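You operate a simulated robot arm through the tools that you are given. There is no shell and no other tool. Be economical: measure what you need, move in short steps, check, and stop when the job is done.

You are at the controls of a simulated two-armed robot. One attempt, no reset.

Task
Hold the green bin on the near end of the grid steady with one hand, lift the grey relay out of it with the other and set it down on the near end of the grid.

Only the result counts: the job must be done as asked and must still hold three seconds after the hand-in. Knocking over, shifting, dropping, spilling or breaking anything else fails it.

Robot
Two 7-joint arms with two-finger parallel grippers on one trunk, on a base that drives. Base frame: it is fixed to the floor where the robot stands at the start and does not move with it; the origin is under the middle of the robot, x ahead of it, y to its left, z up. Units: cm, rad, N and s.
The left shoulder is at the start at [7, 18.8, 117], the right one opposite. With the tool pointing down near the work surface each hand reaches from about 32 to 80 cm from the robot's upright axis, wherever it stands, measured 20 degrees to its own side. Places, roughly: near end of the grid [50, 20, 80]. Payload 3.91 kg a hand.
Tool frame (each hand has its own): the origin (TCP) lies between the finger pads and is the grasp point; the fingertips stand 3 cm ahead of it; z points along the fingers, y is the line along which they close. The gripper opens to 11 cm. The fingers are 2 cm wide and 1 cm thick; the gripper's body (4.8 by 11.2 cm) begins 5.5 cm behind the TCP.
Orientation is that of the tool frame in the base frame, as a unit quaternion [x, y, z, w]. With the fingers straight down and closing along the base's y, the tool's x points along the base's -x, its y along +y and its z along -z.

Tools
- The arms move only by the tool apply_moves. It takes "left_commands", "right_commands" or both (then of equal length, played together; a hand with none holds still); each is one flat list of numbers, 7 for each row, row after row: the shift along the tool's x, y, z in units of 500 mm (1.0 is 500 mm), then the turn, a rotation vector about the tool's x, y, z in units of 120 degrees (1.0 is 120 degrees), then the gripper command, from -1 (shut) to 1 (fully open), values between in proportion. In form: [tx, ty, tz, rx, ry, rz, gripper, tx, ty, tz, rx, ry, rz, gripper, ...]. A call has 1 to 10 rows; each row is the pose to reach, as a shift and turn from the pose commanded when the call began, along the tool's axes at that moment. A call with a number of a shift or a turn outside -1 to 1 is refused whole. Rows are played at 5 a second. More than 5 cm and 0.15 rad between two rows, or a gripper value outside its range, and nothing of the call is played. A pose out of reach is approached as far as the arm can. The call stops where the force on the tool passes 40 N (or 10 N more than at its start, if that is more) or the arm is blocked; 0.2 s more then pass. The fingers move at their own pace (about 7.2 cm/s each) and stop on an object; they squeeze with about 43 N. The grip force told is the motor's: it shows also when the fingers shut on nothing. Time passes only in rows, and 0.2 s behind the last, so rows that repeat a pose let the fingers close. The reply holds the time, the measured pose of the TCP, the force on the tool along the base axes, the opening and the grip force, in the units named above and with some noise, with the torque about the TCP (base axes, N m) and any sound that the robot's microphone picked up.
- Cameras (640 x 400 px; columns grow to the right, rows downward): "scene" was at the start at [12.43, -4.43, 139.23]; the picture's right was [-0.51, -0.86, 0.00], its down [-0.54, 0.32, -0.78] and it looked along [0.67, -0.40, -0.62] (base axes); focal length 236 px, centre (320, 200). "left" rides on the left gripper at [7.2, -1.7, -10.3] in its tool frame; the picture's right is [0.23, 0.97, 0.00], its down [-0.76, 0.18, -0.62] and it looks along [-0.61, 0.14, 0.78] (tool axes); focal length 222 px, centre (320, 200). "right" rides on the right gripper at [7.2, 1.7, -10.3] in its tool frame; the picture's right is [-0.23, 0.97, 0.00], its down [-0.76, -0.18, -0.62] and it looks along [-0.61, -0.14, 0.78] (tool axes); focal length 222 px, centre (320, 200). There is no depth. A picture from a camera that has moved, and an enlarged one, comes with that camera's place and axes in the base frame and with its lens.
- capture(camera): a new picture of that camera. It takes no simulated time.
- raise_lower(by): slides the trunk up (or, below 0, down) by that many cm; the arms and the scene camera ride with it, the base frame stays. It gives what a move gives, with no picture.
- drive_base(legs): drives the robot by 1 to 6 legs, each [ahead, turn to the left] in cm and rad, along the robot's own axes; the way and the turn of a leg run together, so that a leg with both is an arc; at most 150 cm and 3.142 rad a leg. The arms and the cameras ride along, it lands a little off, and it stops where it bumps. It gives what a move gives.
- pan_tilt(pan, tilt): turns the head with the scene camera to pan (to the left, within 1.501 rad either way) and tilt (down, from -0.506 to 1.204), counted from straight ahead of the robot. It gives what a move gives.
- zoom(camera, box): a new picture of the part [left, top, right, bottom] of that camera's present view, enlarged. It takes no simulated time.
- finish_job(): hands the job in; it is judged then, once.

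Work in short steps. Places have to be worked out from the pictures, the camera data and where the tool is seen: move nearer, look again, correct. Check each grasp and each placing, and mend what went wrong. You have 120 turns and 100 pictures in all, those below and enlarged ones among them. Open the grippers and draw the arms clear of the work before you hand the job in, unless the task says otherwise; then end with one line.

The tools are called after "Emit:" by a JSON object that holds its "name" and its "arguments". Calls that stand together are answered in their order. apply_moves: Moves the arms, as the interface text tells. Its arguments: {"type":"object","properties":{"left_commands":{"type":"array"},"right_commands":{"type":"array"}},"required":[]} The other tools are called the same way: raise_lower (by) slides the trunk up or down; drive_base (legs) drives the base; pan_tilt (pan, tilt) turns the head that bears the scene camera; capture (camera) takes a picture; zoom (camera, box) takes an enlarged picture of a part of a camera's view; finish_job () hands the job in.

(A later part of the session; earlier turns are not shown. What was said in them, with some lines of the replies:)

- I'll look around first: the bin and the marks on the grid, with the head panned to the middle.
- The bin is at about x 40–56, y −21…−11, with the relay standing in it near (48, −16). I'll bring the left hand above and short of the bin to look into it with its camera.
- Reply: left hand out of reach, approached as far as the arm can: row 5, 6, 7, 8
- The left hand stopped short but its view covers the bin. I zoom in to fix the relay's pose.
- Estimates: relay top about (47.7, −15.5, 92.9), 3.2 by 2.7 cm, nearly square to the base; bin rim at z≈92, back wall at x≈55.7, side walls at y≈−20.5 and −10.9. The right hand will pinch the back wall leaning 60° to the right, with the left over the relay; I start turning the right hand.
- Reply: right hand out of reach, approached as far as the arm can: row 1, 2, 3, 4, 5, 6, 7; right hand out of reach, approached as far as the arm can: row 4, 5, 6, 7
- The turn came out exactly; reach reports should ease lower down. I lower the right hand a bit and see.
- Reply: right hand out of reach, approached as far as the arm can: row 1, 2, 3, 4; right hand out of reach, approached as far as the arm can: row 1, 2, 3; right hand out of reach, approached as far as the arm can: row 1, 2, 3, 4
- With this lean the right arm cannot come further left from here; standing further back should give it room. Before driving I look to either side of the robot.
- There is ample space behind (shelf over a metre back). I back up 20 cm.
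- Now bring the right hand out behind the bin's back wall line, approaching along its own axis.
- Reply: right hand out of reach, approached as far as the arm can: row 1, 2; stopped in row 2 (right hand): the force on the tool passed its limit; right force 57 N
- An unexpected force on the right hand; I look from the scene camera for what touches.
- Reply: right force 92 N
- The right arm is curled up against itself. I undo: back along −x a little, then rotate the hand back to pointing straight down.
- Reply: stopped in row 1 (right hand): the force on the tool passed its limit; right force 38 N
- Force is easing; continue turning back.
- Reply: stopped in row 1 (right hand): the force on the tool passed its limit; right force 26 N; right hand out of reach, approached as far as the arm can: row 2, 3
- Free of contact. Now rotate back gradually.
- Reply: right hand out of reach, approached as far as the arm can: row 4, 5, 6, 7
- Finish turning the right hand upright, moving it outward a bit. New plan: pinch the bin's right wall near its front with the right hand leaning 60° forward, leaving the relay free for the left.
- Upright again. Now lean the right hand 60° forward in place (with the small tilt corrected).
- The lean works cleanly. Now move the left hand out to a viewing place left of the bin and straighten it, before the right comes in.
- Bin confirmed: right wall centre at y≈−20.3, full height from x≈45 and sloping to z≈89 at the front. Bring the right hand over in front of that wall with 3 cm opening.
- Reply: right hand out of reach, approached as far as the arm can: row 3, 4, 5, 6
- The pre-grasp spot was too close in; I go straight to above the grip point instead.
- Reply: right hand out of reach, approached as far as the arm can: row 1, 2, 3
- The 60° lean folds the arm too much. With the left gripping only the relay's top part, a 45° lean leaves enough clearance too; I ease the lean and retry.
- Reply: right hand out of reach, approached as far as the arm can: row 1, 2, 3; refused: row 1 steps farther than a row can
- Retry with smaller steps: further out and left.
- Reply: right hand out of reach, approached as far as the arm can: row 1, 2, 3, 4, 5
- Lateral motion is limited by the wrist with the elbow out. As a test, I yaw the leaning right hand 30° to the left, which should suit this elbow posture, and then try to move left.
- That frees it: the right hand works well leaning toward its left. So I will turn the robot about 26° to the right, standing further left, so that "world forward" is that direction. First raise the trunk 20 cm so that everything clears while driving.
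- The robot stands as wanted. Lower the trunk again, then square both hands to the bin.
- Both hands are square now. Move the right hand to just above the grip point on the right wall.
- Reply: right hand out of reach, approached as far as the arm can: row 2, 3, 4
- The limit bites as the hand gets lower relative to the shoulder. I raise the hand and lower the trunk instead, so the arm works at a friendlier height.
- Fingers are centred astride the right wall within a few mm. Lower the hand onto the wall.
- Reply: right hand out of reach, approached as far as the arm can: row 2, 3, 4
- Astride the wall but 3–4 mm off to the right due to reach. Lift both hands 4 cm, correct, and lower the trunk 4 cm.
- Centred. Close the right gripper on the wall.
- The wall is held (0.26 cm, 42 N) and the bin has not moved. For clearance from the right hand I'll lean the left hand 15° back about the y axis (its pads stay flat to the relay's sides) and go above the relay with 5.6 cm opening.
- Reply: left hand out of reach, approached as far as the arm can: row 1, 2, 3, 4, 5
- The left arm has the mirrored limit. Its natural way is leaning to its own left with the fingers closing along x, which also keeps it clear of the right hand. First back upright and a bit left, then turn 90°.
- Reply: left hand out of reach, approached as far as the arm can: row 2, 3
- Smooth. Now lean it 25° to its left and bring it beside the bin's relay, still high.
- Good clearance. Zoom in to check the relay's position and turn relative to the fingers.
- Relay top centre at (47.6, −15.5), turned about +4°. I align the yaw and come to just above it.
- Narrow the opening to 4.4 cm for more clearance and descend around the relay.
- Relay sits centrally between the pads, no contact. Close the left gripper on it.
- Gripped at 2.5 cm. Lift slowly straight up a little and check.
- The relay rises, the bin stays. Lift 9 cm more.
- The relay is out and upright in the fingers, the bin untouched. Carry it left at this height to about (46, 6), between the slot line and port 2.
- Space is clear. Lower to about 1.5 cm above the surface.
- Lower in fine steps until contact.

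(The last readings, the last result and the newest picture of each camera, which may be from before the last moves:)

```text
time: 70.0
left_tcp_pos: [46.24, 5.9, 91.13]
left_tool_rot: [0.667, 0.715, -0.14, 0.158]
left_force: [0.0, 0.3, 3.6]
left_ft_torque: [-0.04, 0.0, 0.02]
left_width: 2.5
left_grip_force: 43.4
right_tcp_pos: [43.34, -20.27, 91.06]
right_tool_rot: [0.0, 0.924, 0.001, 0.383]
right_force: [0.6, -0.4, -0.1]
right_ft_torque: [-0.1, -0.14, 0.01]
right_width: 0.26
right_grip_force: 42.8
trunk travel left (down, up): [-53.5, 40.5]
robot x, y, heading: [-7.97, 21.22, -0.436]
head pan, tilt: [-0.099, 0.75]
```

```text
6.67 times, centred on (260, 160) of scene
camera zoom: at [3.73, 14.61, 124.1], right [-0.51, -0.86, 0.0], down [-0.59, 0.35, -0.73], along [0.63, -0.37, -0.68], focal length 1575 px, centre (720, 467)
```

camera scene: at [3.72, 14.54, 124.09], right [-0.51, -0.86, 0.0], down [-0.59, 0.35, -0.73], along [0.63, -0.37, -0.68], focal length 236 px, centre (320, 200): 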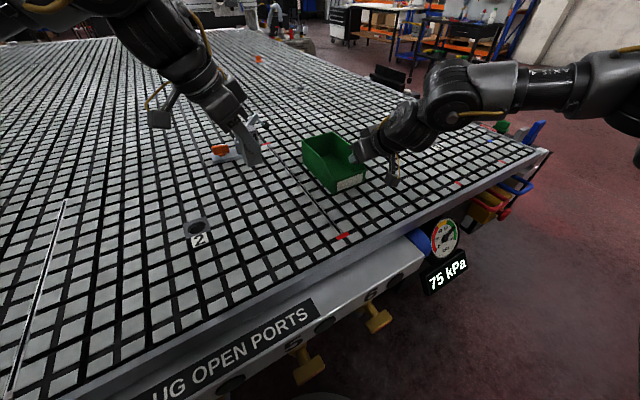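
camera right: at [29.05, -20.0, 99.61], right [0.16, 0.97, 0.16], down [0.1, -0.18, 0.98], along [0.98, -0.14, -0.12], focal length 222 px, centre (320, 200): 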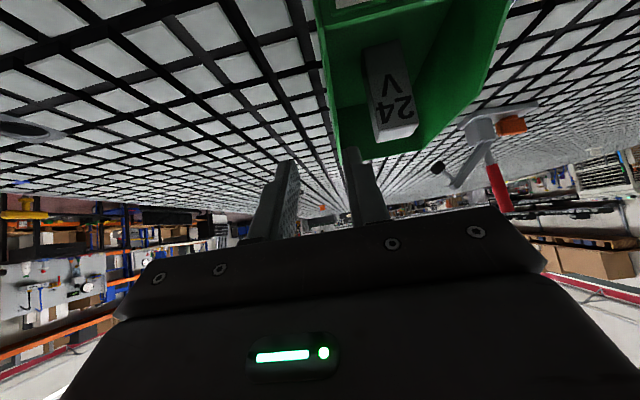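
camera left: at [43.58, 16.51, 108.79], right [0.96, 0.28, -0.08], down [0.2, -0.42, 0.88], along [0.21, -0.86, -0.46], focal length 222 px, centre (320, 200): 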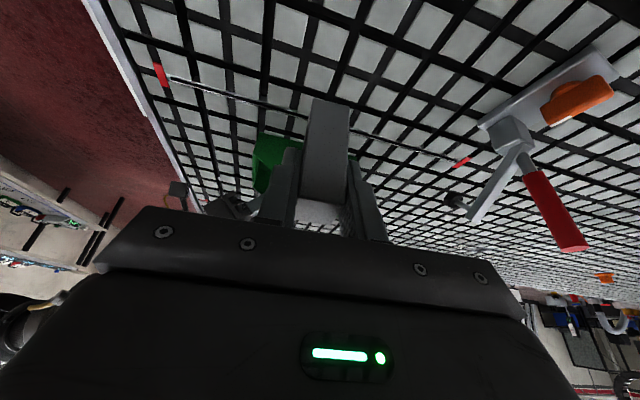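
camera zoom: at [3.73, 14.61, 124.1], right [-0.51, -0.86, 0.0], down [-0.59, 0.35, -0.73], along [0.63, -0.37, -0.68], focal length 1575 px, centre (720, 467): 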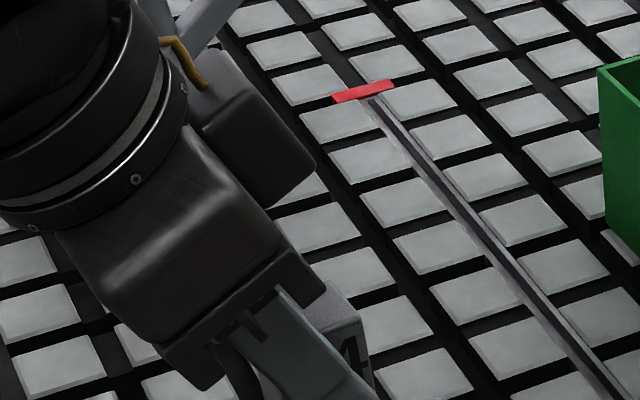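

Contact felt (about 4–5 N). Open the left gripper gently.

Emit:
{"name": "apply_moves", "arguments": {"left_commands": [0, 0, 0, 0, 0, 0, -0.45, 0, 0, 0, 0, 0, 0, -0.3, 0, 0, 0, 0, 0, 0, -0.2, 0, 0, 0, 0, 0, 0, -0.2]}}

Emit:
{"name": "zoom", "arguments": {"camera": "left", "box": [190, 0, 450, 240]}}

Emit:
{"name": "zoom", "arguments": {"camera": "scene", "box": [200, 110, 320, 210]}}

```text
time: 71.0
left_tcp_pos: [46.26, 5.88, 91.16]
left_tool_rot: [0.667, 0.714, -0.141, 0.158]
left_force: [0.2, 0.5, -0.1]
left_ft_torque: [0.04, -0.03, 0.02]
left_width: 4.39
left_grip_force: 0.0
right_tcp_pos: [43.4, -20.29, 91.13]
right_tool_rot: [0.0, 0.924, 0.0, 0.383]
right_force: [-0.3, -0.7, 1.1]
right_ft_torque: [-0.04, 0.0, -0.02]
right_width: 0.28
right_grip_force: 42.9
trunk travel left (down, up): [-53.5, 40.5]
robot x, y, heading: [-8.05, 20.69, -0.44]
head pan, tilt: [-0.099, 0.75]
```

```text
1.67 times, centred on (320, 120) of left
camera zoom: at [43.69, 16.53, 97.5], right [0.96, 0.28, -0.08], down [0.2, -0.42, 0.88], along [0.21, -0.86, -0.46], focal length 370 px, centre (320, 333)
```

zoom: 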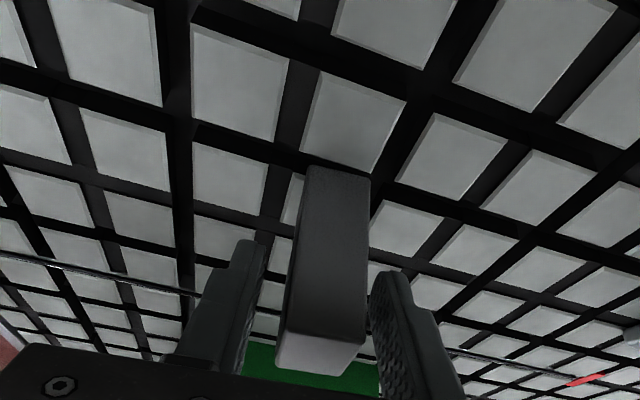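

```text
4.00 times, centred on (260, 160) of scene
camera zoom: at [3.74, 14.61, 124.09], right [-0.51, -0.86, 0.0], down [-0.59, 0.35, -0.73], along [0.63, -0.37, -0.68], focal length 945 px, centre (560, 360)
```

zoom: 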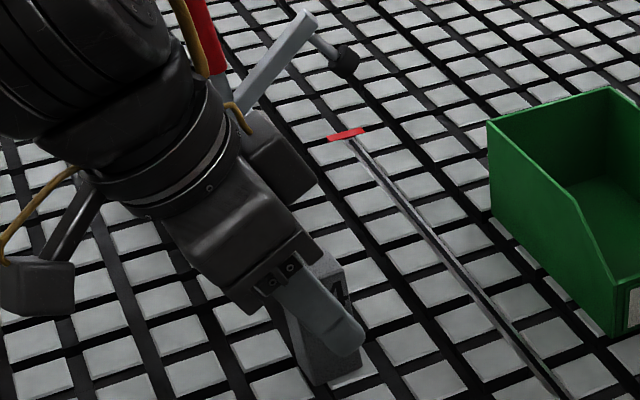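

The relay stands on its own. Withdraw the left hand along its own axis.

Emit:
{"name": "apply_moves", "arguments": {"left_commands": [0, 0, -0.03, 0, 0, 0, -0.2, 0, 0, -0.07, 0, 0, 0, -0.2, 0, 0, -0.14, 0, 0, 0, -0.1, 0, 0, -0.21, 0, 0, 0, 0, 0, 0, -0.28, 0, 0, 0, 0, 0, 0, -0.28, 0, 0, 0, 0]}}

Emit:
{"name": "capture", "arguments": {"camera": "scene"}}

```text
time: 72.4
left_tcp_pos: [45.69, 11.65, 103.77]
left_tool_rot: [0.668, 0.714, -0.14, 0.157]
left_force: [0.1, -0.3, 0.3]
left_ft_torque: [0.02, -0.01, 0.01]
left_width: 5.52
left_grip_force: 0.1
right_tcp_pos: [43.37, -20.32, 90.99]
right_tool_rot: [0.0, 0.924, 0.0, 0.383]
right_force: [1.1, 0.4, 0.1]
right_ft_torque: [-0.06, 0.08, 0.01]
right_width: 0.26
right_grip_force: 42.5
trunk travel left (down, up): [-53.5, 40.5]
robot x, y, heading: [-7.79, 20.88, -0.437]
head pan, tilt: [-0.099, 0.75]
```

```text
40 pictures are left
camera scene: at [3.77, 14.6, 124.09], right [-0.51, -0.86, 0.0], down [-0.59, 0.35, -0.73], along [0.63, -0.37, -0.68], focal length 236 px, centre (320, 200)
```

scene: 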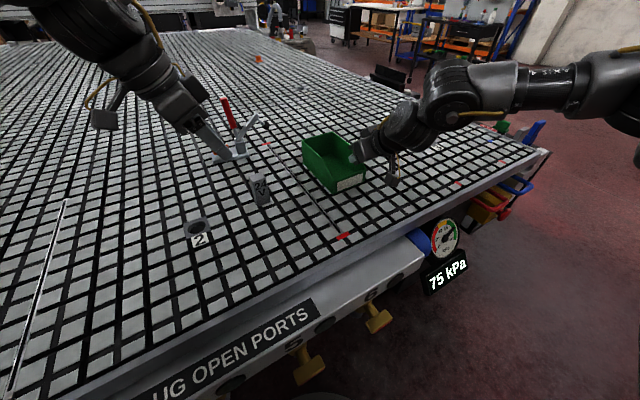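

The relay stands at about (46, 6). Now open the right hand on the wall and lift it straight up with the trunk.

Emit:
{"name": "apply_moves", "arguments": {"right_commands": [0, 0, 0, 0, 0, 0, -0.8, 0, 0, 0, 0, 0, 0, -0.6, 0, 0, 0, 0, 0, 0, -0.45, 0, 0, 0, 0, 0, 0, -0.45]}}

Emit:
{"name": "raise_lower", "arguments": {"by": 16}}

Emit:
{"name": "capture", "arguments": {"camera": "scene"}}

```text
time: 73.4
left_tcp_pos: [45.73, 11.52, 103.85]
left_tool_rot: [0.667, 0.715, -0.14, 0.157]
left_force: [0.0, -0.1, -0.8]
left_ft_torque: [0.01, 0.0, 0.0]
left_width: 5.52
left_grip_force: 0.1
right_tcp_pos: [43.32, -20.41, 90.99]
right_tool_rot: [0.0, 0.924, 0.001, 0.383]
right_force: [0.3, 0.1, -0.5]
right_ft_torque: [0.01, -0.03, -0.01]
right_width: 3.01
right_grip_force: 0.0
trunk travel left (down, up): [-53.5, 40.5]
robot x, y, heading: [-8.29, 21.13, -0.435]
head pan, tilt: [-0.099, 0.75]
```

```text
time: 75.3
left_tcp_pos: [45.86, 11.49, 119.69]
left_tool_rot: [0.667, 0.714, -0.141, 0.157]
left_force: [-0.5, -0.1, -0.5]
left_ft_torque: [-0.02, 0.0, -0.02]
left_width: 5.5
left_grip_force: 0.0
right_tcp_pos: [43.26, -20.42, 106.94]
right_tool_rot: [0.0, 0.924, 0.001, 0.382]
right_force: [0.3, -0.2, -0.7]
right_ft_torque: [-0.02, 0.01, 0.02]
right_width: 3.01
right_grip_force: 0.1
trunk travel left (down, up): [-69.5, 24.5]
robot x, y, heading: [-7.82, 21.01, -0.441]
head pan, tilt: [-0.099, 0.75]
```

```text
39 pictures are left
camera scene: at [3.77, 14.59, 140.08], right [-0.51, -0.86, 0.0], down [-0.59, 0.35, -0.73], along [0.63, -0.37, -0.68], focal length 236 px, centre (320, 200)
```

scene: 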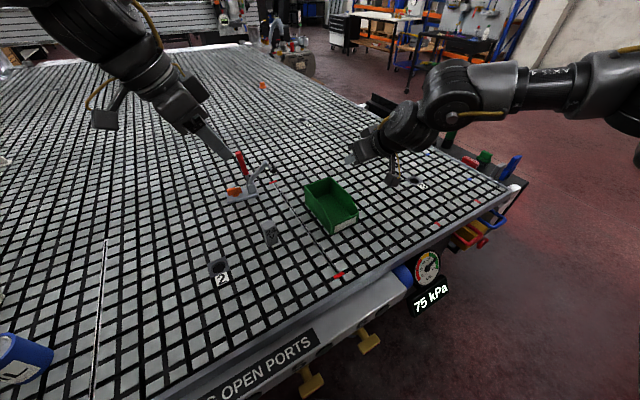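

Everything stands. Open both grippers fully, draw the right hand aside, and take a final look.

Emit:
{"name": "apply_moves", "arguments": {"right_commands": [0, -0.08, 0, 0, 0, 0, 0, 0, -0.16, 0, 0, 0, 0, 0.5, 0, -0.24, 0, 0, 0, 0, 1, 0, -0.24, 0, 0, 0, 0, 1, 0, -0.24, 0, 0, 0, 0, 1], "left_commands": [0, 0, 0, 0, 0, 0, 0.5, 0, 0, 0, 0, 0, 0, 1, 0, 0, 0, 0, 0, 0, 1, 0, 0, 0, 0, 0, 0, 1, 0, 0, 0, 0, 0, 0, 1]}}

Emit:
{"name": "zoom", "arguments": {"camera": "scene", "box": [220, 150, 380, 280]}}

```text
time: 76.5
left_tcp_pos: [45.8, 11.62, 119.89]
left_tool_rot: [0.667, 0.715, -0.14, 0.157]
left_force: [-0.2, -0.5, 0.3]
left_ft_torque: [0.01, -0.03, 0.02]
left_width: 10.99
left_grip_force: 0.0
right_tcp_pos: [43.4, -32.41, 107.11]
right_tool_rot: [0.001, 0.924, 0.0, 0.382]
right_force: [0.0, 0.7, -0.4]
right_ft_torque: [-0.02, 0.01, -0.01]
right_width: 11.01
right_grip_force: 0.0
trunk travel left (down, up): [-69.5, 24.5]
robot x, y, heading: [-8.0, 21.38, -0.436]
head pan, tilt: [-0.099, 0.75]
```

```text
3.08 times, centred on (300, 215) of scene
camera zoom: at [3.76, 14.6, 140.09], right [-0.51, -0.86, 0.0], down [-0.59, 0.35, -0.73], along [0.63, -0.37, -0.68], focal length 727 px, centre (382, 154)
```

zoom: 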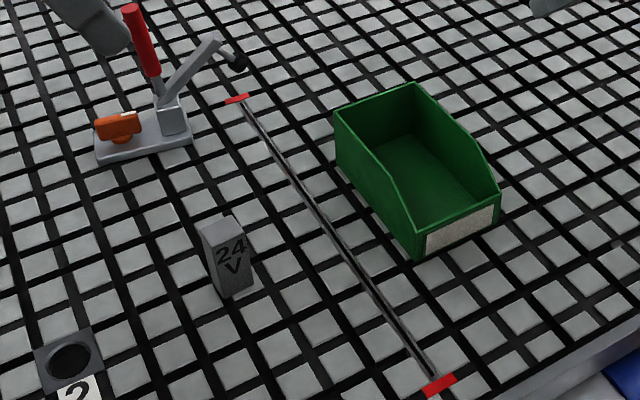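

The relay stands upright on the near end of the grid, the bin is empty and in place, and both hands are open and clear. I hand in.

Emit:
{"name": "finish_job", "arguments": {}}

```text
The job is handed in.
```

I held the green bin with the right hand, lifted the relay out with the left, and set it upright on the near end of the grid. In the last picture the bin is still where it was. Both hands are open and clear, and the job is handed in.
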